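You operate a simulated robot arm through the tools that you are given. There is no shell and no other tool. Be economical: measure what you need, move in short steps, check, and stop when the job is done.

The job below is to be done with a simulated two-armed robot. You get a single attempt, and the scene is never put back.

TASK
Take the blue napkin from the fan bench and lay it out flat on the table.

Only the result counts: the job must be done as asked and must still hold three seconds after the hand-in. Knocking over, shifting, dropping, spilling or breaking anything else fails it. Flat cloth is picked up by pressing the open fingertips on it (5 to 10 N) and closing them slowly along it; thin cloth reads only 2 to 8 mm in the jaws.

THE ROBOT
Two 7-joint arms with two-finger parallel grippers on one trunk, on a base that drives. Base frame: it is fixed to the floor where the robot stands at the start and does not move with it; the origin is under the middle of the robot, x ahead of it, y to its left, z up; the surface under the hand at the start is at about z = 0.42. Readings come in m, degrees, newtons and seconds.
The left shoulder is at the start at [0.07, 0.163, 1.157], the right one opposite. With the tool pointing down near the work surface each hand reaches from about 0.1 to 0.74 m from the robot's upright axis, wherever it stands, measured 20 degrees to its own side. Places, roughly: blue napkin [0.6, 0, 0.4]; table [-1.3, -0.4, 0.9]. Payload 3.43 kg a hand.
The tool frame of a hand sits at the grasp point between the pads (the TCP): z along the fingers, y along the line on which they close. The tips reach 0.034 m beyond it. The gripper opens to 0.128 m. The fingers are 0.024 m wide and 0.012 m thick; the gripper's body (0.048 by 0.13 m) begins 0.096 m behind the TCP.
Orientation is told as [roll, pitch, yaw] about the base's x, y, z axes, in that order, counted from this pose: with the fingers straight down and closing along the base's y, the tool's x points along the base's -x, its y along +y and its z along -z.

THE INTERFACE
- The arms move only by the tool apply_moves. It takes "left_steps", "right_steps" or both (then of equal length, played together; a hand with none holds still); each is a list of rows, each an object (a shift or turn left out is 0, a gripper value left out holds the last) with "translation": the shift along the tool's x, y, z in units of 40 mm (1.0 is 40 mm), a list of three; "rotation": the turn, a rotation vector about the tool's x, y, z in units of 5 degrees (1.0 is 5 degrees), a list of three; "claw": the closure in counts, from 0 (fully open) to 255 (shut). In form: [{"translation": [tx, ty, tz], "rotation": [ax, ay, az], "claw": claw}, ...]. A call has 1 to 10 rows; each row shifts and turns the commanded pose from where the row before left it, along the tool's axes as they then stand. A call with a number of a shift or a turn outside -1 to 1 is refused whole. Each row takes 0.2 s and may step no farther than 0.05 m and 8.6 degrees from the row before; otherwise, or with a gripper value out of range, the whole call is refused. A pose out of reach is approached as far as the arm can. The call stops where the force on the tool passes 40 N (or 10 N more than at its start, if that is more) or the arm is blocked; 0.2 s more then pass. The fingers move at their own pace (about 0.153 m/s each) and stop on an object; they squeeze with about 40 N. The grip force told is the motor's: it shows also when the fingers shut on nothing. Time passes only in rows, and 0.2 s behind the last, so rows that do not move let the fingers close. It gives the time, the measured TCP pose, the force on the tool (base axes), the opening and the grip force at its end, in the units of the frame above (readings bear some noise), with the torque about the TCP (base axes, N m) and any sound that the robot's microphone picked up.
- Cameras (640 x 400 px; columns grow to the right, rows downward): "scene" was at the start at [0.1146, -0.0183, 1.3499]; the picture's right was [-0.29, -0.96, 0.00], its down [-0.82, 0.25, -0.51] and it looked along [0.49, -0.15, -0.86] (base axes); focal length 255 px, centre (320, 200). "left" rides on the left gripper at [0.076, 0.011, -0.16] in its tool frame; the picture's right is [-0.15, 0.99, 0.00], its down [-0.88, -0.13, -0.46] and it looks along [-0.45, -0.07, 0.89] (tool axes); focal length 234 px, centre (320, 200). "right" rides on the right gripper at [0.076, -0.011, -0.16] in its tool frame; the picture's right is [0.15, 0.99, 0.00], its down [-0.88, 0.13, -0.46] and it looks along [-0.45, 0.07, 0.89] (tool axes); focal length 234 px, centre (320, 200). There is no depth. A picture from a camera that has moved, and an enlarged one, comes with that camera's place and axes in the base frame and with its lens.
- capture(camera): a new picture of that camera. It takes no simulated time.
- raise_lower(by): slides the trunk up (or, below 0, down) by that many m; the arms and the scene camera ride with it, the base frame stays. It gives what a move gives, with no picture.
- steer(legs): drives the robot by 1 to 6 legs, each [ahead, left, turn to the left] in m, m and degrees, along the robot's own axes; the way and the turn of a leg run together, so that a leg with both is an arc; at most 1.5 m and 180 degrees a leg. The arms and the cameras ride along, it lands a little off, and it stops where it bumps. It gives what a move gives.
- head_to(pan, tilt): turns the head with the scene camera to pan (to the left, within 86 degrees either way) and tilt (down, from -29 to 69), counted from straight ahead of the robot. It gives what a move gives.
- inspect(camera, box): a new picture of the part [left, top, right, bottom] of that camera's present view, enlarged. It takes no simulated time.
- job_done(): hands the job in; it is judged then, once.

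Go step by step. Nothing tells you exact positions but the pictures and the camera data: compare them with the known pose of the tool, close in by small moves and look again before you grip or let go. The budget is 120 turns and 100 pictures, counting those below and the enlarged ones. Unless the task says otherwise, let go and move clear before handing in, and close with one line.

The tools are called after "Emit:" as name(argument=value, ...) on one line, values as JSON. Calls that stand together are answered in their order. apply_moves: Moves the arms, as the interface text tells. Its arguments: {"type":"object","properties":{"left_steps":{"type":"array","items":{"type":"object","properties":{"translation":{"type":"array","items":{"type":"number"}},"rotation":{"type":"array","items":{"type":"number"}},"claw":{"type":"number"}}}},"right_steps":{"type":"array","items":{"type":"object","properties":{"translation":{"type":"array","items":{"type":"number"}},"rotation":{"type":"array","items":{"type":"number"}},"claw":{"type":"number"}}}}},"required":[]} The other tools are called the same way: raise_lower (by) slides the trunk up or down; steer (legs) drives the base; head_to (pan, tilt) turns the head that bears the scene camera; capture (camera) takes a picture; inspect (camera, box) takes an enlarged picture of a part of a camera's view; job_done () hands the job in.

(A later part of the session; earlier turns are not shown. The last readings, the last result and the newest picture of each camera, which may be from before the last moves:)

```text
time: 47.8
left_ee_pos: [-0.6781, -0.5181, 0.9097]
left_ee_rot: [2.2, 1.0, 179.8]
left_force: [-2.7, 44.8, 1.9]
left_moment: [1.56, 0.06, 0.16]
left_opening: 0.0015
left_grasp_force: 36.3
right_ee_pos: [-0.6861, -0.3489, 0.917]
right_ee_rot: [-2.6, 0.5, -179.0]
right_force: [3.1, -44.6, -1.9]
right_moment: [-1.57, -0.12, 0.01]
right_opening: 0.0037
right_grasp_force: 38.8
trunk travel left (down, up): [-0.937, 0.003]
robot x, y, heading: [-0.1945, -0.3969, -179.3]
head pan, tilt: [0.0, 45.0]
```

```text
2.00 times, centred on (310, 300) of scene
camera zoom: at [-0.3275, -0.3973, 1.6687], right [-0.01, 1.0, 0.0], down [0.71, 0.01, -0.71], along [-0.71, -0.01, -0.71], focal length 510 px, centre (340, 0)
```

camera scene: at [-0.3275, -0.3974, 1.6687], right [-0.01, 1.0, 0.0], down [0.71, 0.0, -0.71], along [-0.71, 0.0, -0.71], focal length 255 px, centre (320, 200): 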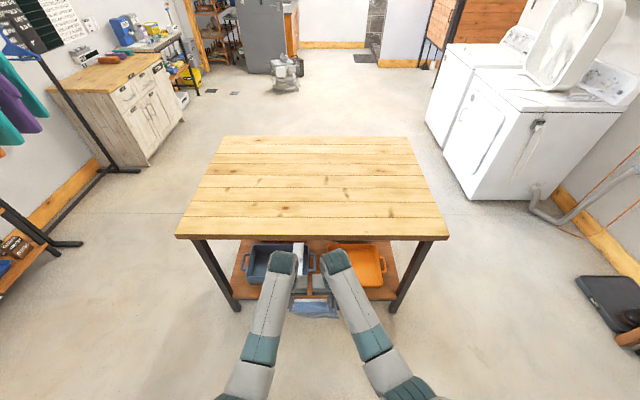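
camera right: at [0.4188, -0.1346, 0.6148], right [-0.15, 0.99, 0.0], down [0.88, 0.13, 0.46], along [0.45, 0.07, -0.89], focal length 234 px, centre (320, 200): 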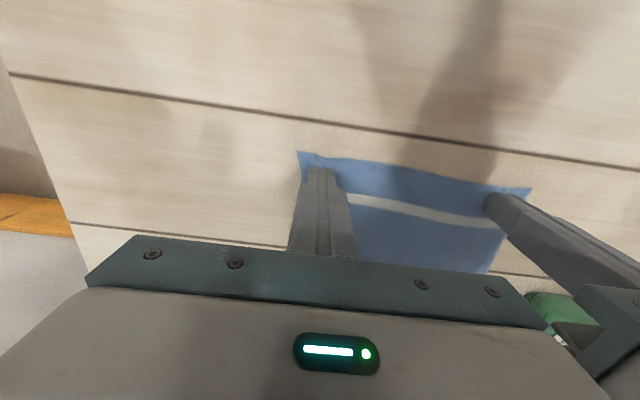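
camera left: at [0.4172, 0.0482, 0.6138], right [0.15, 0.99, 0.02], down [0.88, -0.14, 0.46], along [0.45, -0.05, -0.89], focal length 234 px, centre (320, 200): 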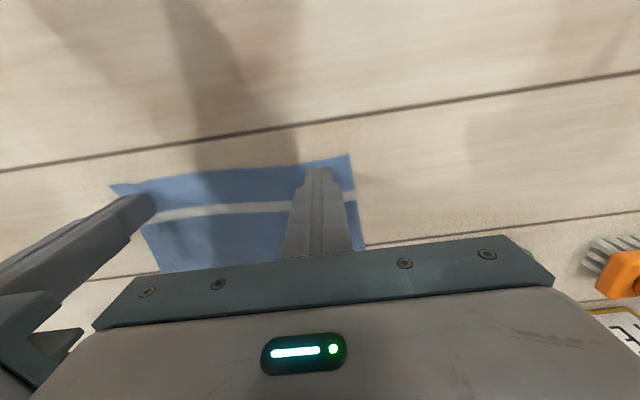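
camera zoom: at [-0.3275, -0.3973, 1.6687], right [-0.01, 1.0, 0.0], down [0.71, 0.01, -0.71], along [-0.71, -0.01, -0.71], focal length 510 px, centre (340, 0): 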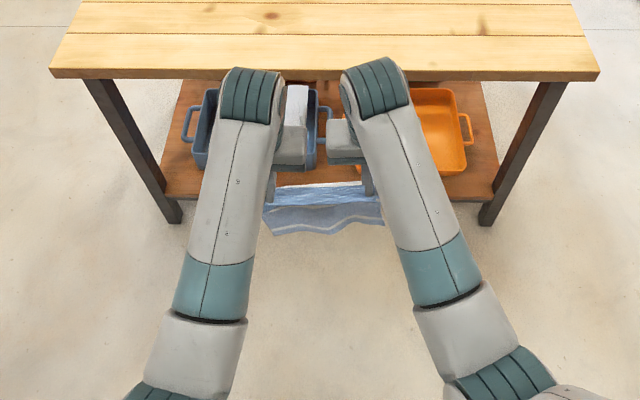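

Both arms seem to reach a joint limit this far inward at that height. I'll go back down to relax the cloth.

Emit:
apply_moves(left_steps=[{"translation": [0, -0.1, 0.6]}, {"translation": [0, -0.1, 0.7]}, {"translation": [0, -0.1, 0.7]}, {}], right_steps=[{"translation": [0, 0, 0.8]}, {"translation": [0, 0, 0.8]}, {"translation": [0, 0, 0.8]}, {}])

```text
time: 48.8
left_ee_pos: [-0.678, -0.5097, 0.8301]
left_ee_rot: [2.3, 0.8, 180.0]
left_force: [-4.3, 28.4, 1.8]
left_moment: [0.96, 0.13, 0.15]
left_opening: 0.0017
left_grasp_force: 36.1
right_ee_pos: [-0.6953, -0.3496, 0.8311]
right_ee_rot: [-2.3, -0.5, -179.2]
right_force: [4.2, -27.9, -0.5]
right_moment: [-1.01, -0.13, -0.05]
right_opening: 0.0021
right_grasp_force: 36.8
trunk travel left (down, up): [-0.937, 0.003]
robot x, y, heading: [-0.198, -0.3977, -179.5]
head pan, tilt: [0.0, 45.0]
```

Emit:
apply_moves(left_steps=[{"rotation": [0, 0, 0.6]}, {"rotation": [0, 0, 0.6]}, {}], right_steps=[{"rotation": [0, 0, -0.6]}, {"rotation": [0, 0, -0.6]}, {}])

```text
time: 49.6
left_ee_pos: [-0.6762, -0.5092, 0.8299]
left_ee_rot: [2.4, 1.1, 174.0]
left_force: [0.3, 2.6, -0.1]
left_moment: [0.1, 0.01, 0.07]
left_opening: 0.0018
left_grasp_force: 36.3
right_ee_pos: [-0.6895, -0.3573, 0.8298]
right_ee_rot: [-1.8, 0.1, -173.0]
right_force: [0.3, -1.9, -0.2]
right_moment: [-0.08, -0.04, -0.02]
right_opening: 0.0017
right_grasp_force: 36.8
trunk travel left (down, up): [-0.937, 0.003]
robot x, y, heading: [-0.1982, -0.397, -179.5]
head pan, tilt: [0.0, 45.0]
```

Toeing the hands inward relieves the limit, so I'll do more of it.

Emit:
apply_moves(left_steps=[{"rotation": [0.15, 0, 0.8]}, {"rotation": [0.1, 0, 0.8]}, {"rotation": [0, 0, 0.8]}, {}], right_steps=[{"rotation": [0, 0, -0.8]}, {"rotation": [0, 0, -0.8]}, {"rotation": [0, 0, -0.8]}, {}])

```text
time: 50.6
left_ee_pos: [-0.6772, -0.5112, 0.8298]
left_ee_rot: [1.0, 1.4, 162.0]
left_force: [-3.9, -14.8, -2.6]
left_moment: [1.91, -0.36, 0.32]
left_opening: 0.0014
left_grasp_force: 36.0
right_ee_pos: [-0.6857, -0.3668, 0.8303]
right_ee_rot: [-0.9, 0.5, -160.7]
right_force: [2.4, 14.4, 2.4]
right_moment: [-2.15, 0.36, 0.23]
right_opening: 0.0015
right_grasp_force: 36.8
trunk travel left (down, up): [-0.937, 0.003]
robot x, y, heading: [-0.1972, -0.3998, -179.9]
head pan, tilt: [0.0, 45.0]
```

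The gripper bodies now just touch, so I'll back the right hand off a little.

Emit:
apply_moves(right_steps=[{"translation": [0, -0.12, 0], "rotation": [0, 0, 0.4]}, {"translation": [0, -0.1, 0], "rotation": [0, 0, 0.3]}, {}], left_steps=[{"rotation": [0, 0, -0.4]}, {"rotation": [0, 0, -0.3]}, {}])

Emit:
inspect(camera="scene", box=[200, 200, 420, 400])

```text
time: 51.4
left_ee_pos: [-0.6764, -0.5092, 0.8294]
left_ee_rot: [0.9, 1.3, 165.4]
left_force: [1.3, 1.8, -0.3]
left_moment: [0.05, 0.01, 0.05]
left_opening: 0.0015
left_grasp_force: 36.2
right_ee_pos: [-0.6897, -0.3596, 0.8315]
right_ee_rot: [-0.8, 0.3, -164.3]
right_force: [0.4, -1.8, -0.2]
right_moment: [-0.07, -0.03, -0.04]
right_opening: 0.0018
right_grasp_force: 36.2
trunk travel left (down, up): [-0.937, 0.003]
robot x, y, heading: [-0.2019, -0.3996, -179.7]
head pan, tilt: [0.0, 45.0]
```

```text
2.00 times, centred on (310, 300) of scene
camera zoom: at [-0.3275, -0.3974, 1.6687], right [-0.01, 1.0, 0.0], down [0.71, 0.01, -0.71], along [-0.71, -0.01, -0.71], focal length 510 px, centre (340, 0)
```

zoom: 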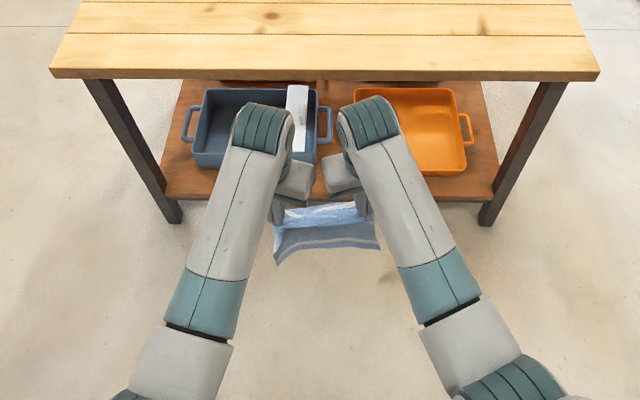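

Nearly no tension now. I'll lift again in short steps.

Emit:
apply_moves(left_steps=[{"translation": [0, 0, -0.7]}, {"translation": [0, 0, -0.7]}, {"translation": [0, 0, -0.7]}, {}], right_steps=[{"translation": [0, 0, -0.7]}, {"translation": [0, 0, -0.7]}, {"translation": [0, 0, -0.7]}, {}])

```text
time: 52.4
left_ee_pos: [-0.6787, -0.5069, 0.9163]
left_ee_rot: [1.0, 1.2, 165.6]
left_force: [-0.1, 3.1, -0.3]
left_moment: [0.04, 0.0, 0.06]
left_opening: 0.0015
left_grasp_force: 36.0
right_ee_pos: [-0.6888, -0.3591, 0.9135]
right_ee_rot: [-1.1, 0.5, -164.4]
right_force: [0.5, -2.5, 0.3]
right_moment: [-0.1, -0.02, -0.02]
right_opening: 0.0018
right_grasp_force: 36.0
trunk travel left (down, up): [-0.937, 0.003]
robot x, y, heading: [-0.1968, -0.3974, -179.6]
head pan, tilt: [0.0, 45.0]
```

Emit:
apply_moves(left_steps=[{"translation": [0, 0, -0.7]}, {"translation": [0, 0, -0.7]}, {"translation": [0, 0, -0.7]}, {"translation": [0, 0, -0.7]}, {}], right_steps=[{"translation": [0, 0.03, -0.7]}, {"translation": [0, 0, -0.7]}, {"translation": [0, 0, -0.7]}, {"translation": [0, 0, -0.7]}, {}])

```text
time: 52.8
left_ee_pos: [-0.6791, -0.5431, 0.9135]
left_ee_rot: [3.7, 1.6, 164.4]
left_force: [-4.7, 79.1, 3.6]
left_moment: [2.84, 0.16, 0.44]
left_opening: 0.004
left_grasp_force: 38.8
right_ee_pos: [-0.6885, -0.3611, 0.9211]
right_ee_rot: [0.0, -0.1, -162.7]
right_force: [5.1, -79.4, -4.4]
right_moment: [-2.77, -0.14, -0.21]
right_opening: 0.004
right_grasp_force: 38.9
trunk travel left (down, up): [-0.937, 0.003]
robot x, y, heading: [-0.1992, -0.3949, -179.6]
head pan, tilt: [0.0, 45.0]
stopped in row 1 (right hand): the force on the tool passed its limit at 113 N (the readings are from after the stop); the commanded pose is now the measured one
```

The left arm jumped outward at its limit and the cloth is strongly stretched. I'll relax it right away by lowering and moving inward.

Emit:
apply_moves(left_steps=[{"translation": [-0.1, -0.35, 0.6]}, {"translation": [-0.1, -0.35, 0.6]}, {}], right_steps=[{"translation": [-0.1, 0.3, 0.7]}, {"translation": [-0.1, 0.3, 0.7]}, {}])

```text
time: 53.6
left_ee_pos: [-0.6863, -0.535, 0.867]
left_ee_rot: [5.4, 1.6, 165.6]
left_force: [-3.0, 28.8, -0.5]
left_moment: [1.02, 0.08, 0.16]
left_opening: 0.0015
left_grasp_force: 36.0
right_ee_pos: [-0.6969, -0.365, 0.8648]
right_ee_rot: [-2.1, 0.2, -163.6]
right_force: [1.9, -28.7, -0.1]
right_moment: [-1.07, -0.08, -0.05]
right_opening: 0.0013
right_grasp_force: 36.3
trunk travel left (down, up): [-0.937, 0.003]
robot x, y, heading: [-0.1958, -0.395, -179.7]
head pan, tilt: [0.0, 45.0]
```

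Emit:
inspect(camera="scene", box=[200, 200, 420, 400])

Emit:
capture(camera="right")

Emit:
capture(camera="left")

```text
2.00 times, centred on (310, 300) of scene
camera zoom: at [-0.3272, -0.3972, 1.6688], right [-0.01, 1.0, 0.0], down [0.71, 0.0, -0.71], along [-0.71, 0.0, -0.71], focal length 510 px, centre (340, 0)
```

zoom: 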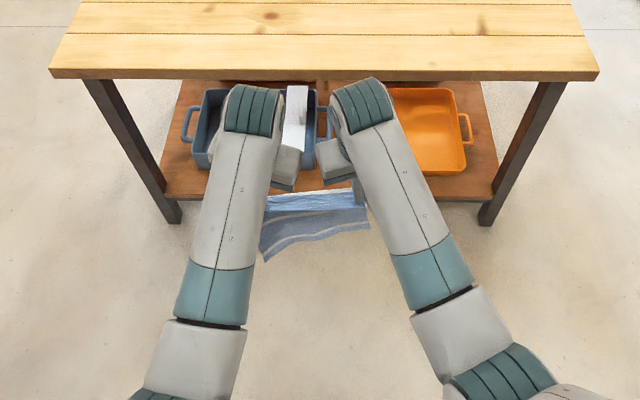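

```text
69 pictures are left
camera right: at [-0.6265, -0.3375, 1.024], right [0.42, -0.91, -0.04], down [-0.81, -0.39, 0.45], along [-0.42, -0.16, -0.89], focal length 234 px, centre (320, 200)
```

right: 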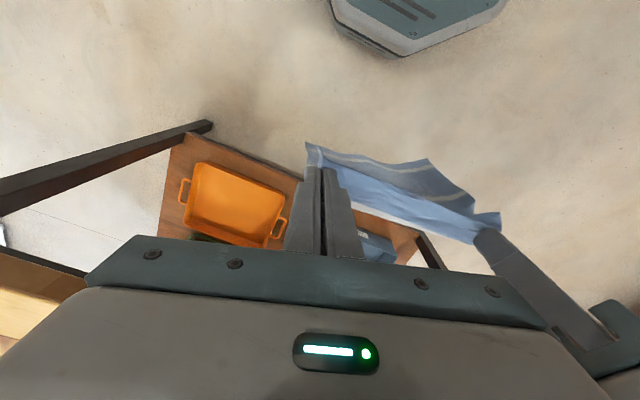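

```text
68 pictures are left
camera left: at [-0.6169, -0.5487, 1.0269], right [-0.39, -0.92, 0.09], down [-0.82, 0.39, 0.42], along [-0.42, 0.09, -0.9], focal length 234 px, centre (320, 200)
```

left: 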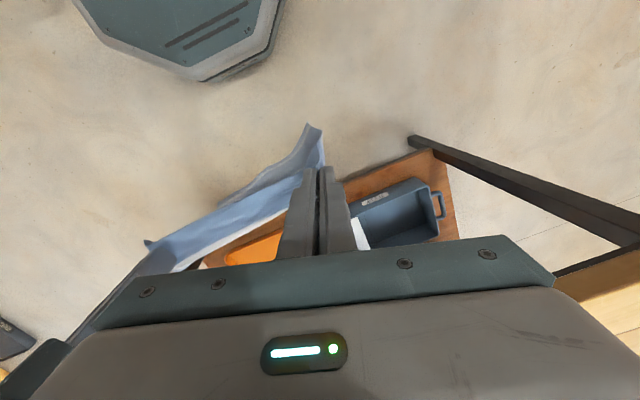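

Still held by both hands. I'll lower back to the height where the hands came together easily.

Emit:
apply_moves(left_steps=[{"translation": [0, 0, 0.6], "rotation": [0.3, 0, 0]}, {"translation": [0, 0, 0.6], "rotation": [0.3, 0, 0]}, {}], right_steps=[{"translation": [0, 0, 0.6]}, {"translation": [0, 0, 0.6]}, {}])

```text
time: 54.4
left_ee_pos: [-0.6766, -0.523, 0.815]
left_ee_rot: [1.1, 2.2, 165.0]
left_force: [0.2, 0.0, 0.5]
left_moment: [-0.03, 0.0, -0.01]
left_opening: 0.0015
left_grasp_force: 36.5
right_ee_pos: [-0.6937, -0.3669, 0.8139]
right_ee_rot: [-2.0, 0.5, -163.5]
right_force: [0.2, -0.5, 0.1]
right_moment: [0.02, 0.0, 0.02]
right_opening: 0.0014
right_grasp_force: 36.3
trunk travel left (down, up): [-0.937, 0.003]
robot x, y, heading: [-0.2018, -0.3975, -179.7]
head pan, tilt: [0.0, 45.0]
```

Tension is gone. I'll back off 0.2 m for room, then extend both arms forward to see if the limit eases at longer reach.

Emit:
steer(legs=[[-0.2, 0, 0]])

Emit:
apply_moves(left_steps=[{"translation": [-0.5, 0.13, 0]}, {"translation": [-0.5, 0.13, 0]}, {"translation": [-0.5, 0.13, 0]}, {"translation": [-0.5, 0.13, 0]}, {}], right_steps=[{"translation": [-0.5, -0.145, 0]}, {"translation": [-0.5, -0.145, 0]}, {"translation": [-0.5, -0.145, 0]}, {"translation": [-0.5, -0.145, 0]}, {}])

```text
time: 56.0
left_ee_pos: [-0.4826, -0.522, 0.8151]
left_ee_rot: [1.0, 2.0, 165.3]
left_force: [-1.2, 0.1, -0.1]
left_moment: [0.0, -0.05, -0.03]
left_opening: 0.0016
left_grasp_force: 36.3
right_ee_pos: [-0.4938, -0.3656, 0.8115]
right_ee_rot: [-1.8, 0.7, -163.6]
right_force: [1.5, -1.3, -0.5]
right_moment: [-0.03, 0.01, -0.03]
right_opening: 0.0016
right_grasp_force: 36.2
trunk travel left (down, up): [-0.937, 0.003]
robot x, y, heading: [0.0016, -0.3944, -179.7]
head pan, tilt: [0.0, 45.0]
```

```text
time: 57.1
left_ee_pos: [-0.5629, -0.5227, 0.8142]
left_ee_rot: [1.3, 2.0, 165.3]
left_force: [0.2, 0.6, 0.3]
left_moment: [-0.04, -0.01, 0.0]
left_opening: 0.0016
left_grasp_force: 36.2
right_ee_pos: [-0.5766, -0.3669, 0.8131]
right_ee_rot: [-1.6, 0.6, -163.6]
right_force: [0.8, 0.4, 0.3]
right_moment: [-0.02, -0.02, 0.0]
right_opening: 0.0016
right_grasp_force: 36.1
trunk travel left (down, up): [-0.937, 0.003]
robot x, y, heading: [0.0007, -0.3954, -179.7]
head pan, tilt: [0.0, 45.0]
```

Emit:
apply_moves(left_steps=[{"translation": [0, 0, -0.5]}, {"translation": [0, 0, -0.5]}, {"translation": [0, 0, -0.5]}, {}], right_steps=[{"translation": [0, 0, -0.5]}, {"translation": [0, 0, -0.5]}, {"translation": [0, 0, -0.5]}, {}])

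```text
time: 58.1
left_ee_pos: [-0.5662, -0.5195, 0.8726]
left_ee_rot: [1.1, 2.0, 165.2]
left_force: [0.3, 0.5, -0.6]
left_moment: [0.02, 0.01, -0.04]
left_opening: 0.0016
left_grasp_force: 36.2
right_ee_pos: [-0.5783, -0.3638, 0.8719]
right_ee_rot: [-2.1, 0.7, -163.8]
right_force: [-0.4, 0.3, 0.3]
right_moment: [0.01, 0.0, -0.02]
right_opening: 0.0015
right_grasp_force: 36.1
trunk travel left (down, up): [-0.937, 0.003]
robot x, y, heading: [-0.0, -0.3957, -179.8]
head pan, tilt: [0.0, 45.0]
```

Emit:
apply_moves(left_steps=[{"translation": [0, 0, -0.4]}, {"translation": [0, 0, -0.4]}, {"translation": [0, 0, -0.4]}, {}], right_steps=[{"translation": [0, 0, -0.4]}, {"translation": [0, 0, -0.4]}, {"translation": [0, 0, -0.4]}, {}])

```text
time: 59.1
left_ee_pos: [-0.5661, -0.5187, 0.9211]
left_ee_rot: [1.1, 1.9, 165.2]
left_force: [0.9, -0.6, 0.1]
left_moment: [-0.05, -0.02, 0.02]
left_opening: 0.0018
left_grasp_force: 35.8
right_ee_pos: [-0.5775, -0.3624, 0.9173]
right_ee_rot: [-2.3, 0.7, -163.9]
right_force: [0.3, 0.1, -0.5]
right_moment: [-0.01, -0.04, 0.03]
right_opening: 0.0017
right_grasp_force: 36.5
trunk travel left (down, up): [-0.937, 0.003]
robot x, y, heading: [0.0029, -0.3959, -179.9]
head pan, tilt: [0.0, 45.0]
```

Emit:
apply_moves(left_steps=[{"translation": [-0.03, -0.12, -0.4]}, {"translation": [-0.03, -0.12, -0.4]}, {"translation": [-0.03, -0.12, -0.4]}, {}], right_steps=[{"translation": [0.035, -0.12, -0.4]}, {"translation": [0.035, -0.12, -0.4]}, {"translation": [0.035, -0.12, -0.4]}, {}])

```text
time: 59.8
left_ee_pos: [-0.5691, -0.5446, 0.9446]
left_ee_rot: [3.7, 2.4, 165.5]
left_force: [-2.8, 42.6, 2.9]
left_moment: [1.64, 0.02, 0.32]
left_opening: 0.0016
left_grasp_force: 35.6
right_ee_pos: [-0.577, -0.3699, 0.9542]
right_ee_rot: [-0.6, -0.1, -162.5]
right_force: [3.2, -42.9, -3.4]
right_moment: [-1.44, -0.08, -0.16]
right_opening: 0.0015
right_grasp_force: 36.5
trunk travel left (down, up): [-0.937, 0.003]
robot x, y, heading: [0.0037, -0.3966, -179.5]
head pan, tilt: [0.0, 45.0]
stopped in row 3 (right hand): the force on the tool passed its limit at 77 N (the readings are from after the stop); the commanded pose is now the measured one
```

The left arm flips when it comes too far in, so it must stay out and the right hand should follow it. I'll bring the right hand across.

Emit:
apply_moves(right_steps=[{"translation": [-0.07, 0.25, 0.1]}, {"translation": [-0.07, 0.25, 0.1]}, {}])

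```text
time: 60.6
left_ee_pos: [-0.5686, -0.5461, 0.9448]
left_ee_rot: [3.8, 2.7, 165.8]
left_force: [-3.1, 37.6, -0.1]
left_moment: [1.36, 0.13, 0.3]
left_opening: 0.0014
left_grasp_force: 36.0
right_ee_pos: [-0.5783, -0.3733, 0.9438]
right_ee_rot: [-1.8, 0.4, -163.2]
right_force: [3.4, -38.8, 0.3]
right_moment: [-1.38, -0.11, -0.13]
right_opening: 0.0015
right_grasp_force: 36.2
trunk travel left (down, up): [-0.937, 0.003]
robot x, y, heading: [0.0001, -0.3966, -179.6]
head pan, tilt: [0.0, 45.0]
```

I'll lower to relax, then toe both hands in further (that helped before) and reach out more before rising again.

Emit:
apply_moves(left_steps=[{"translation": [0, 0, 0.5], "rotation": [0.15, 0, 0]}, {"translation": [0, 0, 0.5], "rotation": [0.15, 0, 0]}, {"translation": [0, 0, 0.5], "rotation": [0.15, 0, 0]}, {}], right_steps=[{"translation": [0, 0, 0.5]}, {"translation": [0, 0, 0.5]}, {"translation": [0, 0, 0.5]}, {}])

```text
time: 61.6
left_ee_pos: [-0.5649, -0.5478, 0.8846]
left_ee_rot: [1.3, 2.8, 165.8]
left_force: [-5.7, 29.9, 1.2]
left_moment: [1.05, 0.19, 0.28]
left_opening: 0.0017
left_grasp_force: 36.1
right_ee_pos: [-0.5913, -0.3783, 0.8976]
right_ee_rot: [-1.6, -1.0, -163.0]
right_force: [5.9, -29.0, -2.9]
right_moment: [-1.05, -0.17, -0.05]
right_opening: 0.0014
right_grasp_force: 36.7
trunk travel left (down, up): [-0.937, 0.003]
robot x, y, heading: [0.0028, -0.397, -179.4]
head pan, tilt: [0.0, 45.0]
```

Emit:
apply_moves(left_steps=[{"translation": [-0.04, -0.12, 0], "rotation": [0, 0, 0.8]}, {"translation": [-0.04, -0.12, 0], "rotation": [0, 0, 0.8]}, {"rotation": [0, 0, 0.8]}, {}], right_steps=[{"rotation": [0, 0, -0.8]}, {"rotation": [0, 0, -0.8]}, {"rotation": [0, 0, -0.8]}, {}])

```text
time: 62.6
left_ee_pos: [-0.5679, -0.542, 0.8845]
left_ee_rot: [1.1, 3.0, 153.9]
left_force: [0.0, 0.2, -0.2]
left_moment: [-0.02, 0.01, 0.0]
left_opening: 0.0017
left_grasp_force: 36.3
right_ee_pos: [-0.5745, -0.3879, 0.8857]
right_ee_rot: [-0.7, 0.4, -150.7]
right_force: [0.1, -0.2, -1.0]
right_moment: [0.0, 0.01, -0.07]
right_opening: 0.0016
right_grasp_force: 37.2
trunk travel left (down, up): [-0.937, 0.003]
robot x, y, heading: [0.0019, -0.3939, -179.6]
head pan, tilt: [0.0, 45.0]
```

Toe-in cleared it: there is zero tension. Lifting again.

Emit:
apply_moves(left_steps=[{"translation": [0, 0, -0.5]}, {"translation": [0, 0, -0.5]}, {"translation": [0, 0, -0.5]}, {}], right_steps=[{"translation": [0, 0, -0.5]}, {"translation": [0, 0, -0.5]}, {"translation": [0, 0, -0.5]}, {}])

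Emit:
apply_moves(left_steps=[{"translation": [0, 0, -0.5]}, {"translation": [0, 0, -0.5]}, {}], right_steps=[{"translation": [0, 0, -0.5]}, {"translation": [0, 0, -0.5]}, {}])

```text
time: 63.6
left_ee_pos: [-0.5689, -0.5365, 0.9447]
left_ee_rot: [1.1, 3.1, 153.9]
left_force: [0.2, 0.3, 0.8]
left_moment: [0.0, -0.01, 0.04]
left_opening: 0.0014
left_grasp_force: 36.1
right_ee_pos: [-0.5759, -0.3879, 0.9469]
right_ee_rot: [-0.7, 0.4, -150.8]
right_force: [-0.1, 0.4, -0.5]
right_moment: [0.01, 0.0, -0.04]
right_opening: 0.0013
right_grasp_force: 36.8
trunk travel left (down, up): [-0.937, 0.003]
robot x, y, heading: [0.0021, -0.3982, -179.5]
head pan, tilt: [0.0, 45.0]
```

```text
time: 64.0
left_ee_pos: [-0.5703, -0.5747, 0.9471]
left_ee_rot: [3.5, 4.2, 154.5]
left_force: [-0.3, 29.7, 2.1]
left_moment: [1.07, 0.03, 0.34]
left_opening: 0.0016
left_grasp_force: 36.2
right_ee_pos: [-0.5736, -0.4059, 0.9596]
right_ee_rot: [0.8, -0.6, -149.8]
right_force: [1.4, -29.0, -3.4]
right_moment: [-0.96, -0.02, -0.23]
right_opening: 0.0017
right_grasp_force: 36.2
trunk travel left (down, up): [-0.937, 0.003]
robot x, y, heading: [0.0038, -0.3978, -179.7]
head pan, tilt: [0.0, 45.0]
stopped in row 1 (right hand): the force on the tool passed its limit at 64 N (the readings are from after the stop); the commanded pose is now the measured one
```

The left arm jumps at a height limit around z 0.945. I'll relax again and try tilting the hand slightly the way the arm wants to go.

Emit:
apply_moves(left_steps=[{"translation": [0, 0, 0.5]}, {"translation": [0, 0, 0.5]}, {"rotation": [0, 0.8, 0]}, {"rotation": [0, 0.8, 0]}, {}], right_steps=[{"translation": [-0.1, 0.2, 0.6]}, {"translation": [-0.1, 0.2, 0.6]}, {}, {}, {}])

```text
time: 65.2
left_ee_pos: [-0.5678, -0.578, 0.9051]
left_ee_rot: [3.6, 12.4, 155.0]
left_force: [-3.9, 26.1, 0.8]
left_moment: [0.98, 0.12, 0.43]
left_opening: 0.0015
left_grasp_force: 35.8
right_ee_pos: [-0.5788, -0.4124, 0.9129]
right_ee_rot: [-0.1, -0.5, -150.1]
right_force: [3.5, -26.6, -1.5]
right_moment: [-0.89, -0.11, -0.15]
right_opening: 0.0016
right_grasp_force: 36.3
trunk travel left (down, up): [-0.937, 0.003]
robot x, y, heading: [0.0009, -0.394, -179.9]
head pan, tilt: [0.0, 45.0]
```

Emit:
apply_moves(left_steps=[{"translation": [-0.1, -0.21, 0]}, {"translation": [-0.1, -0.21, 0]}, {}])

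```text
time: 66.0
left_ee_pos: [-0.5662, -0.5623, 0.9045]
left_ee_rot: [3.9, 12.7, 155.2]
left_force: [0.2, 0.9, -0.8]
left_moment: [0.04, -0.05, 0.02]
left_opening: 0.0011
left_grasp_force: 36.8
right_ee_pos: [-0.5788, -0.4101, 0.9125]
right_ee_rot: [-0.4, -0.4, -150.3]
right_force: [0.6, 0.1, -0.8]
right_moment: [0.02, 0.05, -0.05]
right_opening: 0.0014
right_grasp_force: 36.0
trunk travel left (down, up): [-0.937, 0.003]
robot x, y, heading: [0.0004, -0.3939, -179.9]
head pan, tilt: [0.0, 45.0]
```

Emit:
apply_moves(left_steps=[{"translation": [0.1, 0, -0.45]}, {"translation": [0.1, 0, -0.45]}, {"translation": [0.1, 0, -0.45]}, {}], right_steps=[{"translation": [0.06, -0.11, -0.35]}, {"translation": [0.06, -0.11, -0.35]}, {"translation": [0, 0, -0.45]}, {}])

```text
time: 66.5
left_ee_pos: [-0.5675, -0.5853, 0.9244]
left_ee_rot: [5.4, 13.3, 155.6]
left_force: [-3.4, 40.5, 2.1]
left_moment: [1.41, 0.12, 0.64]
left_opening: 0.0016
left_grasp_force: 36.5
right_ee_pos: [-0.5732, -0.4176, 0.9328]
right_ee_rot: [1.1, -1.1, -149.3]
right_force: [3.1, -39.6, -2.7]
right_moment: [-1.34, -0.11, -0.26]
right_opening: 0.0016
right_grasp_force: 36.2
trunk travel left (down, up): [-0.937, 0.003]
robot x, y, heading: [0.0047, -0.3944, -180.0]
head pan, tilt: [0.0, 45.0]
stopped in row 2 (right hand): the force on the tool passed its limit at 66 N (the readings are from after the stop); the commanded pose is now the measured one
```

I'll look at the arm postures to understand what limits the left arm.

Emit:
head_to(pan=25, tilt=69)

Emit:
capture(camera="scene")

Emit:
head_to(pan=0, tilt=60)

Emit:
capture(camera="scene")

```text
time: 67.4
left_ee_pos: [-0.5664, -0.5862, 0.9237]
left_ee_rot: [5.3, 13.4, 155.8]
left_force: [-4.1, 46.3, 2.1]
left_moment: [1.63, 0.11, 0.67]
left_opening: 0.0018
left_grasp_force: 36.8
right_ee_pos: [-0.5742, -0.4166, 0.9317]
right_ee_rot: [1.3, -1.0, -149.3]
right_force: [4.7, -46.0, -2.7]
right_moment: [-1.56, -0.1, -0.3]
right_opening: 0.002
right_grasp_force: 36.5
trunk travel left (down, up): [-0.937, 0.003]
robot x, y, heading: [0.0026, -0.3959, -179.7]
head pan, tilt: [25.0, 68.8]
```

```text
67 pictures are left
camera scene: at [-0.0999, -0.4181, 1.6399], right [-0.43, 0.91, 0.0], down [0.84, 0.4, -0.36], along [-0.33, -0.15, -0.93], focal length 255 px, centre (320, 200)
```

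scene: 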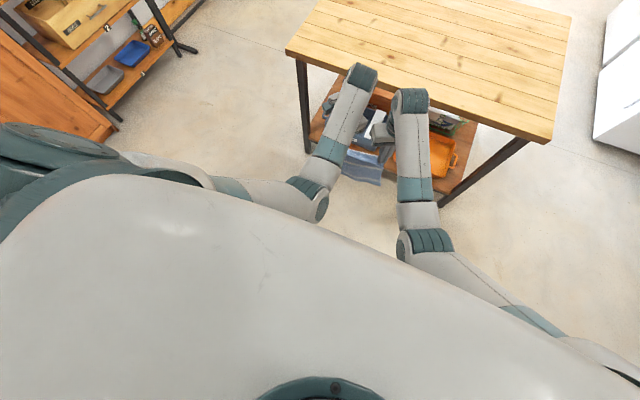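

```text
time: 68.3
left_ee_pos: [-0.5663, -0.5875, 0.9236]
left_ee_rot: [5.2, 13.4, 155.7]
left_force: [-5.1, 46.5, 2.7]
left_moment: [1.63, 0.12, 0.69]
left_opening: 0.0015
left_grasp_force: 36.2
right_ee_pos: [-0.5725, -0.4169, 0.9319]
right_ee_rot: [1.3, -0.9, -149.3]
right_force: [4.3, -46.2, -3.0]
right_moment: [-1.56, -0.12, -0.28]
right_opening: 0.0014
right_grasp_force: 36.7
trunk travel left (down, up): [-0.937, 0.003]
robot x, y, heading: [0.0029, -0.3964, -179.7]
head pan, tilt: [0.0, 60.0]
```

```text
66 pictures are left
camera scene: at [-0.1157, -0.395, 1.6492], right [0.0, 1.0, 0.0], down [0.87, 0.0, -0.5], along [-0.5, 0.0, -0.87], focal length 255 px, centre (320, 200)
```

scene: 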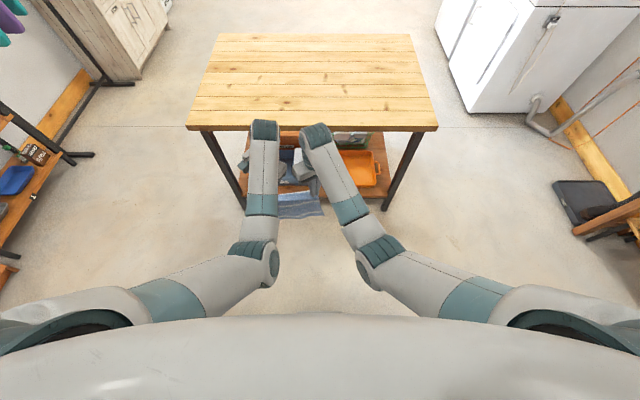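

The left elbow is tucked near the torso, so reaching further forward should free it. I'll relax, straighten and extend.

Emit:
apply_moves(left_steps=[{"translation": [-0.2, -0.25, 0.5], "rotation": [0.2, -0.8, 0]}, {"translation": [-0.2, -0.25, 0.5], "rotation": [0.2, -0.9, 0]}, {"translation": [-0.1, 0, 0.2], "rotation": [0.2, -0.9, 0]}, {}], right_steps=[{"translation": [0, 0.05, 0.5]}, {"translation": [0, 0, 0.5]}, {"translation": [0, 0, 0.5]}, {}])

```text
time: 69.3
left_ee_pos: [-0.588, -0.5841, 0.8878]
left_ee_rot: [4.2, -0.6, 155.6]
left_force: [2.1, 18.2, -2.8]
left_moment: [0.66, -0.1, 0.11]
left_opening: 0.0013
left_grasp_force: 37.0
right_ee_pos: [-0.5753, -0.4173, 0.8733]
right_ee_rot: [0.8, -1.0, -149.5]
right_force: [-0.6, -18.1, 1.0]
right_moment: [-0.65, 0.04, -0.18]
right_opening: 0.0016
right_grasp_force: 36.7
trunk travel left (down, up): [-0.937, 0.003]
robot x, y, heading: [0.0003, -0.3965, -179.8]
head pan, tilt: [0.0, 60.0]
```

Emit:
apply_moves(left_steps=[{"translation": [-0.6, 0.19, 0]}, {"translation": [-0.6, 0.19, 0]}, {"translation": [-0.6, 0.19, 0]}, {"translation": [-0.6, 0.19, 0]}, {}], right_steps=[{"translation": [-0.56, -0.33, -0.09]}, {"translation": [-0.56, -0.33, -0.09]}, {"translation": [-0.56, -0.33, -0.09]}, {"translation": [-0.56, -0.33, -0.09]}, {}])

```text
time: 70.5
left_ee_pos: [-0.6687, -0.5574, 0.8729]
left_ee_rot: [2.6, 0.6, 155.0]
left_force: [3.0, -6.9, 3.7]
left_moment: [1.42, 0.46, -0.3]
left_opening: 0.0016
left_grasp_force: 36.5
right_ee_pos: [-0.6754, -0.4163, 0.8856]
right_ee_rot: [0.9, -0.8, -149.5]
right_force: [-3.4, 7.8, -5.1]
right_moment: [-0.72, -0.37, -0.13]
right_opening: 0.0016
right_grasp_force: 36.4
trunk travel left (down, up): [-0.937, 0.003]
robot x, y, heading: [0.0035, -0.3966, -179.8]
head pan, tilt: [0.0, 60.0]
```

Reaching out freed the left arm and the bodies now touch lightly. I'll spread slightly and rise.

Emit:
apply_moves(left_steps=[{"translation": [0.1, 0.25, 0]}, {"translation": [0, 0, -0.5]}, {"translation": [0, 0, -0.5]}, {}], right_steps=[{}, {"translation": [0, 0, -0.4]}, {"translation": [0, 0, -0.4]}, {}])

```text
time: 71.5
left_ee_pos: [-0.6688, -0.5648, 0.9123]
left_ee_rot: [2.5, 0.7, 155.2]
left_force: [-0.1, 0.6, 1.3]
left_moment: [0.02, -0.03, 0.02]
left_opening: 0.0015
left_grasp_force: 36.4
right_ee_pos: [-0.6768, -0.4192, 0.9191]
right_ee_rot: [1.0, -0.7, -149.5]
right_force: [0.1, -0.2, -0.3]
right_moment: [-0.01, 0.02, 0.0]
right_opening: 0.0015
right_grasp_force: 36.4
trunk travel left (down, up): [-0.937, 0.003]
robot x, y, heading: [0.0043, -0.3926, -180.0]
head pan, tilt: [0.0, 60.0]
```

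Emit:
apply_moves(left_steps=[{"translation": [0, 0.06, -0.4]}, {"translation": [0, 0.06, -0.4]}, {"translation": [0, 0, -0.4]}, {}], right_steps=[{"translation": [0, 0, -0.35]}, {"translation": [0, 0, -0.35]}, {"translation": [0, 0, -0.35]}, {}])

```text
time: 72.5
left_ee_pos: [-0.6701, -0.5672, 0.9599]
left_ee_rot: [2.5, 0.6, 155.1]
left_force: [-0.1, 0.6, 1.1]
left_moment: [-0.01, 0.01, -0.01]
left_opening: 0.0015
left_grasp_force: 36.1
right_ee_pos: [-0.677, -0.4158, 0.9616]
right_ee_rot: [0.9, -0.8, -149.5]
right_force: [-0.5, -0.5, 0.1]
right_moment: [-0.03, 0.0, -0.04]
right_opening: 0.0015
right_grasp_force: 36.6
trunk travel left (down, up): [-0.937, 0.003]
robot x, y, heading: [0.0027, -0.3948, -179.9]
head pan, tilt: [0.0, 60.0]
```

Emit:
apply_moves(left_steps=[{"translation": [-0.2, 0.08, -0.25]}, {"translation": [-0.2, 0.08, -0.25]}, {}], right_steps=[{"translation": [-0.2, -0.12, -0.25]}, {"translation": [-0.2, -0.12, -0.25]}, {}])

Emit:
capture(camera="scene")

Emit:
capture(camera="right")

Emit:
capture(camera="left")

```text
time: 73.3
left_ee_pos: [-0.6865, -0.566, 0.9799]
left_ee_rot: [2.5, 0.5, 155.1]
left_force: [0.7, 0.1, 0.5]
left_moment: [-0.01, -0.01, -0.01]
left_opening: 0.0015
left_grasp_force: 36.7
right_ee_pos: [-0.6941, -0.4152, 0.9805]
right_ee_rot: [1.0, -0.8, -149.6]
right_force: [-0.2, -0.3, -1.0]
right_moment: [0.01, 0.03, -0.05]
right_opening: 0.0014
right_grasp_force: 36.8
trunk travel left (down, up): [-0.937, 0.003]
robot x, y, heading: [-0.0011, -0.3967, -180.0]
head pan, tilt: [0.0, 60.0]
```

```text
65 pictures are left
camera scene: at [-0.1154, -0.3948, 1.6493], right [0.0, 1.0, 0.0], down [0.87, 0.0, -0.5], along [-0.5, 0.0, -0.87], focal length 255 px, centre (320, 200)
```

scene: 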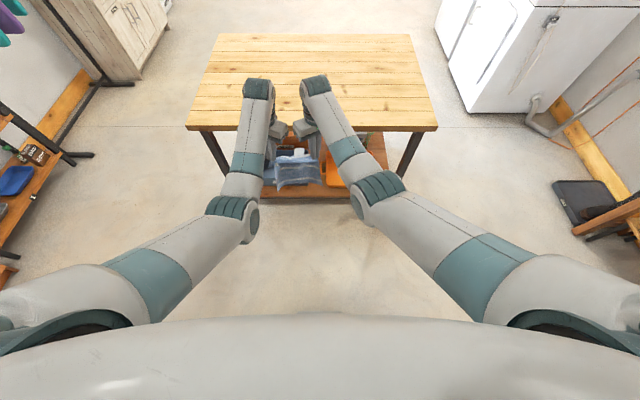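

```text
64 pictures are left
camera right: at [-0.6343, -0.3634, 1.1391], right [0.63, -0.78, 0.01], down [-0.69, -0.55, 0.47], along [-0.36, -0.31, -0.88], focal length 234 px, centre (320, 200)
```

right: 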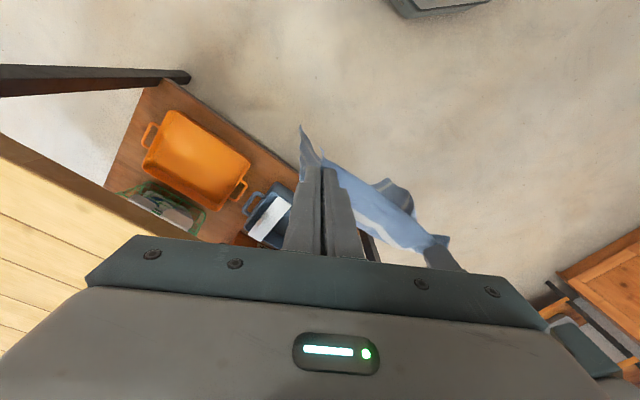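

```text
63 pictures are left
camera left: at [-0.623, -0.6009, 1.1404], right [-0.55, -0.83, 0.04], down [-0.74, 0.51, 0.44], along [-0.39, 0.21, -0.9], focal length 234 px, centre (320, 200)
```

left: 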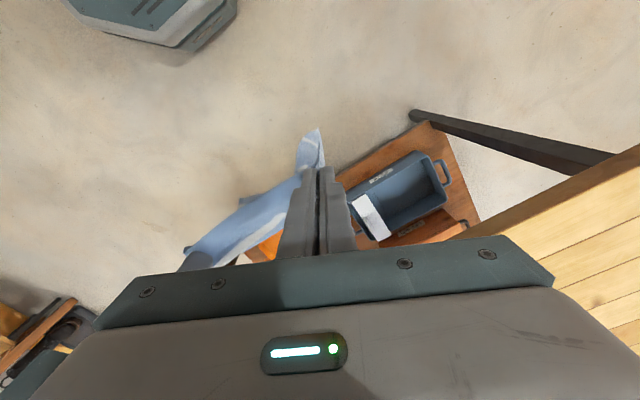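

The limit is gone at this reach. Plan: with tips a few centimetres over the table height, drive forward so the cloth is drawn over the front edge and trails flat on the top. First I'll creep up and check the table height.

Emit:
inspect(camera="scene", box=[170, 20, 450, 200])

Emit:
steer(legs=[[0.13, 0, 0]])

Emit:
capture(camera="scene")

Emit:
capture(camera="right")

Emit:
capture(camera="left")

```text
2.22 times, centred on (310, 110) of scene
camera zoom: at [-0.1154, -0.3948, 1.6493], right [0.0, 1.0, 0.0], down [0.87, 0.0, -0.5], along [-0.5, 0.0, -0.87], focal length 566 px, centre (342, 400)
```

zoom: 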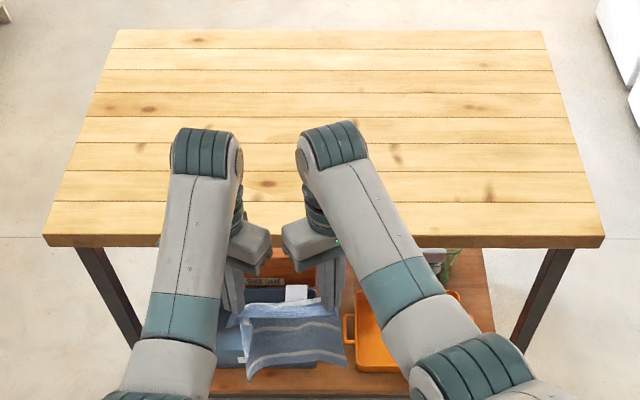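

```text
time: 74.6
left_ee_pos: [-0.8159, -0.5659, 0.982]
left_ee_rot: [2.6, 0.5, 155.1]
left_force: [0.3, 0.6, 0.5]
left_moment: [-0.01, 0.01, -0.01]
left_opening: 0.0017
left_grasp_force: 35.9
right_ee_pos: [-0.8239, -0.4155, 0.9824]
right_ee_rot: [0.9, -0.8, -149.4]
right_force: [-0.2, 0.2, -0.2]
right_moment: [-0.02, 0.0, -0.03]
right_opening: 0.0017
right_grasp_force: 36.2
trunk travel left (down, up): [-0.937, 0.003]
robot x, y, heading: [-0.1291, -0.3975, -179.8]
head pan, tilt: [0.0, 60.0]
```

```text
61 pictures are left
camera scene: at [-0.2433, -0.3954, 1.6495], right [0.0, 1.0, 0.0], down [0.87, 0.0, -0.5], along [-0.5, 0.0, -0.87], focal length 255 px, centre (320, 200)
```

scene: 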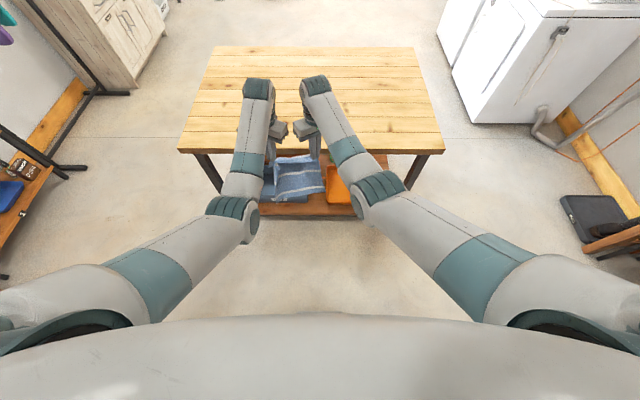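

```text
60 pictures are left
camera right: at [-0.7627, -0.3643, 1.1399], right [0.63, -0.78, 0.01], down [-0.69, -0.55, 0.47], along [-0.36, -0.31, -0.88], focal length 234 px, centre (320, 200)
```

right: 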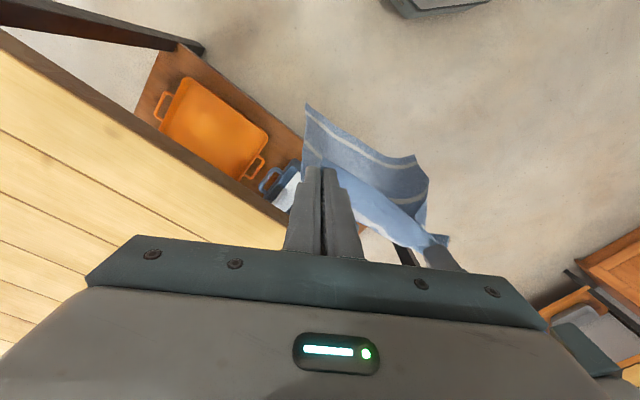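

```text
59 pictures are left
camera left: at [-0.7513, -0.6017, 1.141], right [-0.55, -0.83, 0.04], down [-0.74, 0.51, 0.44], along [-0.39, 0.21, -0.9], focal length 234 px, centre (320, 200)
```

left: 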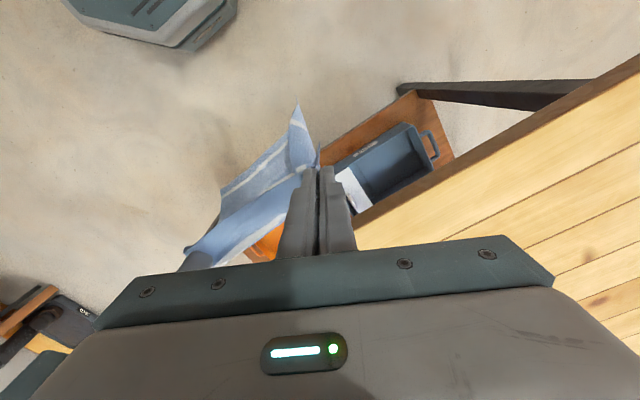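

The table edge is at about x −0.935 and its top at about z 0.87. The tips are clear, so I'll drive forward in two stages.

Emit:
steer(legs=[[0.2, 0, 0]])

Emit:
capture(camera="scene")

Emit:
capture(camera="right")

```text
time: 76.2
left_ee_pos: [-1.0132, -0.5659, 0.9824]
left_ee_rot: [2.6, 0.5, 155.0]
left_force: [0.2, 0.9, 0.0]
left_moment: [0.02, -0.01, 0.01]
left_opening: 0.0016
left_grasp_force: 36.0
right_ee_pos: [-1.0208, -0.416, 0.982]
right_ee_rot: [0.9, -0.9, -149.5]
right_force: [-0.1, 0.5, -0.1]
right_moment: [-0.02, 0.03, 0.0]
right_opening: 0.0017
right_grasp_force: 36.6
trunk travel left (down, up): [-0.937, 0.003]
robot x, y, heading: [-0.3234, -0.3995, -179.9]
head pan, tilt: [0.0, 60.0]
```

```text
58 pictures are left
camera scene: at [-0.44, -0.3959, 1.6496], right [0.0, 1.0, 0.0], down [0.87, 0.0, -0.5], along [-0.5, 0.0, -0.87], focal length 255 px, centre (320, 200)
```

scene: 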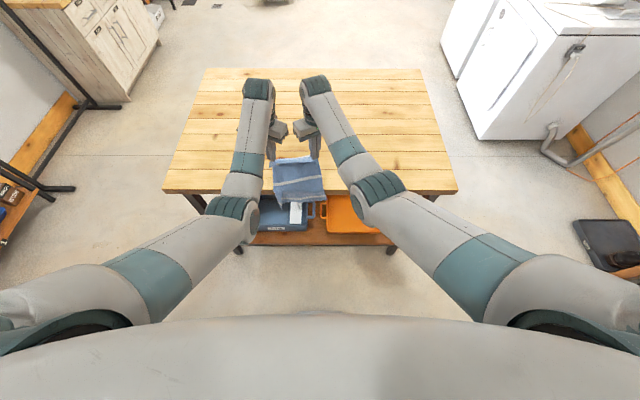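

```text
57 pictures are left
camera right: at [-0.9596, -0.3642, 1.1403], right [0.63, -0.78, 0.01], down [-0.69, -0.55, 0.47], along [-0.36, -0.31, -0.88], focal length 234 px, centre (320, 200)
```

right: 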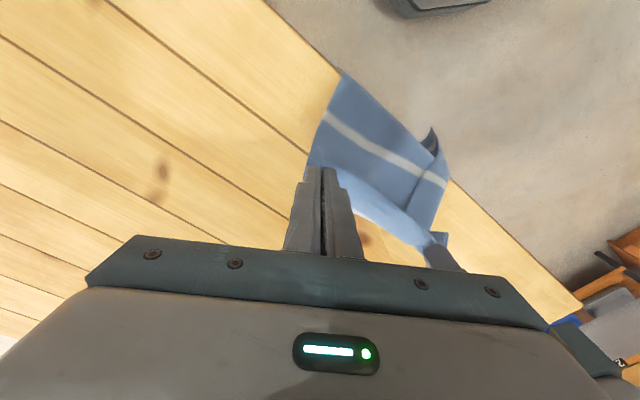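

The cloth is drawing over the edge nicely. Continuing forward.

Emit:
steer(legs=[[0.18, 0, 0]])

Emit:
capture(camera="scene")

Emit:
capture(camera="right")

Emit:
capture(camera="left")

```text
time: 77.7
left_ee_pos: [-1.1923, -0.5693, 0.9814]
left_ee_rot: [2.6, 0.6, 155.1]
left_force: [0.0, -0.3, -0.2]
left_moment: [-0.01, 0.06, 0.0]
left_opening: 0.0015
left_grasp_force: 36.0
right_ee_pos: [-1.1996, -0.4198, 0.9823]
right_ee_rot: [0.9, -0.9, -149.4]
right_force: [0.5, 0.5, 0.2]
right_moment: [0.02, 0.04, -0.03]
right_opening: 0.0016
right_grasp_force: 36.4
trunk travel left (down, up): [-0.937, 0.003]
robot x, y, heading: [-0.5061, -0.3939, -179.8]
head pan, tilt: [0.0, 60.0]
```

```text
56 pictures are left
camera scene: at [-0.6202, -0.397, 1.6496], right [-0.01, 1.0, 0.0], down [0.87, 0.0, -0.5], along [-0.5, 0.0, -0.87], focal length 255 px, centre (320, 200)
```

scene: 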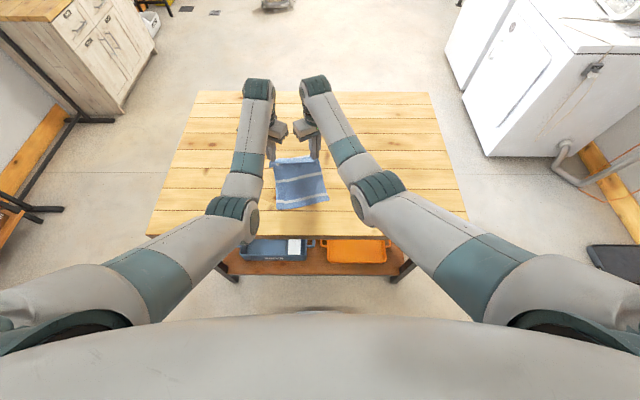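

```text
55 pictures are left
camera right: at [-1.1398, -0.3666, 1.1403], right [0.63, -0.78, 0.01], down [-0.69, -0.55, 0.47], along [-0.36, -0.31, -0.88], focal length 234 px, centre (320, 200)
```

right: 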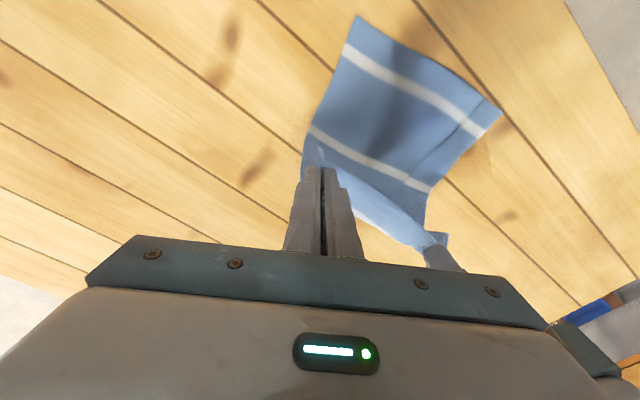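

```text
54 pictures are left
camera left: at [-1.1282, -0.6038, 1.1414], right [-0.55, -0.84, 0.04], down [-0.74, 0.51, 0.44], along [-0.39, 0.21, -0.9], focal length 234 px, centre (320, 200)
```

left: 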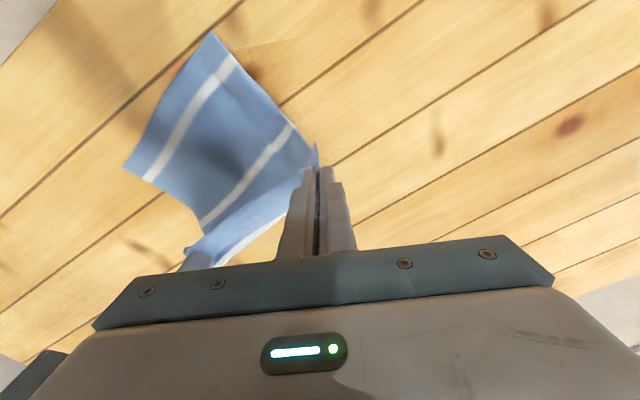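

Nearly laid out. I'll lower the hands while easing forward to keep the cloth taut.

Emit:
apply_moves(left_steps=[{"translation": [-0.16, 0.07, 0.5]}, {"translation": [-0.16, 0.07, 0.5]}, {"translation": [-0.16, 0.07, 0.3]}, {}], right_steps=[{"translation": [-0.15, -0.09, 0.5]}, {"translation": [-0.15, -0.09, 0.5]}, {"translation": [-0.15, -0.09, 0.3]}, {}])

```text
time: 78.7
left_ee_pos: [-1.2159, -0.5704, 0.9282]
left_ee_rot: [2.5, 0.7, 155.1]
left_force: [0.5, 0.0, 0.6]
left_moment: [0.04, 0.0, 0.02]
left_opening: 0.0013
left_grasp_force: 36.0
right_ee_pos: [-1.2242, -0.4197, 0.9293]
right_ee_rot: [1.1, -0.8, -149.3]
right_force: [0.1, -0.7, -1.1]
right_moment: [0.0, 0.0, -0.03]
right_opening: 0.0019
right_grasp_force: 36.6
trunk travel left (down, up): [-0.937, 0.003]
robot x, y, heading: [-0.5108, -0.3949, -179.9]
head pan, tilt: [0.0, 60.0]
```

Emit:
apply_moves(left_steps=[{"translation": [-0.05, 0.02, 0.2]}, {"translation": [-0.05, 0.02, 0.15]}, {}], right_steps=[{"translation": [-0.05, -0.03, 0.2]}, {"translation": [-0.05, -0.03, 0.15]}, {}])

Emit:
capture(camera="right")

```text
time: 79.5
left_ee_pos: [-1.221, -0.5713, 0.9145]
left_ee_rot: [2.5, 0.5, 155.1]
left_force: [-0.5, 0.6, 0.5]
left_moment: [0.0, 0.0, 0.04]
left_opening: 0.0013
left_grasp_force: 36.1
right_ee_pos: [-1.2279, -0.4201, 0.9147]
right_ee_rot: [1.1, -0.9, -149.3]
right_force: [0.0, 0.0, 0.8]
right_moment: [0.02, 0.01, -0.03]
right_opening: 0.0017
right_grasp_force: 36.6
trunk travel left (down, up): [-0.937, 0.003]
robot x, y, heading: [-0.5059, -0.3965, -179.8]
head pan, tilt: [0.0, 60.0]
```

```text
53 pictures are left
camera right: at [-1.1677, -0.3676, 1.0734], right [0.63, -0.78, 0.01], down [-0.69, -0.55, 0.47], along [-0.36, -0.31, -0.88], focal length 234 px, centre (320, 200)
```

right: 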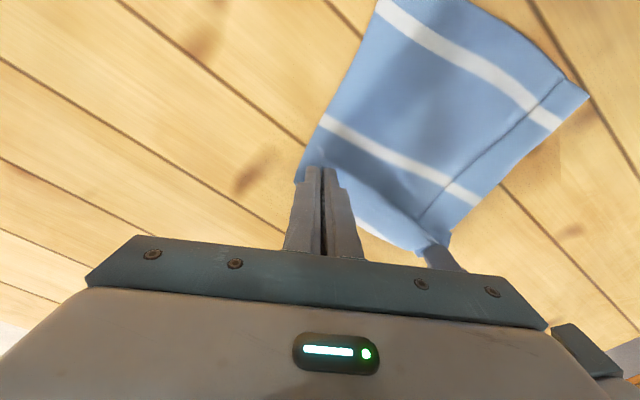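

Emit:
apply_moves(left_steps=[{"translation": [-0.04, 0.02, 0.15]}, {"translation": [0, 0, 0.1]}, {"translation": [0, 0, 0.1]}, {}], right_steps=[{"translation": [-0.04, -0.02, 0.15]}, {"translation": [0, 0, 0.1]}, {"translation": [0, 0, 0.1]}, {}])

```text
time: 80.5
left_ee_pos: [-1.2241, -0.5722, 0.9013]
left_ee_rot: [2.5, 0.6, 155.2]
left_force: [-0.2, 0.4, 6.0]
left_moment: [0.01, 0.06, 0.04]
left_opening: 0.0015
left_grasp_force: 36.3
right_ee_pos: [-1.2278, -0.4206, 0.9027]
right_ee_rot: [1.1, -0.9, -149.4]
right_force: [0.4, -0.5, 0.4]
right_moment: [0.02, 0.01, -0.03]
right_opening: 0.0016
right_grasp_force: 36.7
trunk travel left (down, up): [-0.937, 0.003]
robot x, y, heading: [-0.5037, -0.3982, -179.8]
head pan, tilt: [0.0, 60.0]
```

The table top is at about 0.867. I'll bring the right down to contact, then open slowly while pressing lightly so the gathers spread out.

Emit:
apply_moves(left_steps=[{}, {}], right_steps=[{"translation": [0, 0, 0.035]}, {}])

```text
time: 81.1
left_ee_pos: [-1.2218, -0.5726, 0.9]
left_ee_rot: [2.6, 0.7, 155.1]
left_force: [-1.3, -0.6, 6.7]
left_moment: [0.02, 0.08, -0.01]
left_opening: 0.0016
left_grasp_force: 36.6
right_ee_pos: [-1.2285, -0.4195, 0.9016]
right_ee_rot: [0.9, -0.8, -149.4]
right_force: [0.1, -0.3, 0.8]
right_moment: [0.01, -0.01, -0.03]
right_opening: 0.0016
right_grasp_force: 35.8
trunk travel left (down, up): [-0.937, 0.003]
robot x, y, heading: [-0.5079, -0.3953, -179.5]
head pan, tilt: [0.0, 60.0]
```

Emit:
apply_moves(left_steps=[{}, {}], right_steps=[{"translation": [0, 0, 0.03]}, {}])

```text
time: 81.7
left_ee_pos: [-1.222, -0.5718, 0.9003]
left_ee_rot: [2.5, 0.6, 155.2]
left_force: [-0.8, 0.4, 6.4]
left_moment: [-0.02, 0.07, 0.04]
left_opening: 0.0015
left_grasp_force: 36.2
right_ee_pos: [-1.2276, -0.4192, 0.9014]
right_ee_rot: [1.0, -0.8, -149.3]
right_force: [0.6, 0.5, 0.1]
right_moment: [0.01, -0.03, -0.04]
right_opening: 0.0016
right_grasp_force: 36.3
right hand out of reach, approached as far as the arm can: row 1
trunk travel left (down, up): [-0.937, 0.003]
robot x, y, heading: [-0.5059, -0.399, -179.7]
head pan, tilt: [0.0, 60.0]
```

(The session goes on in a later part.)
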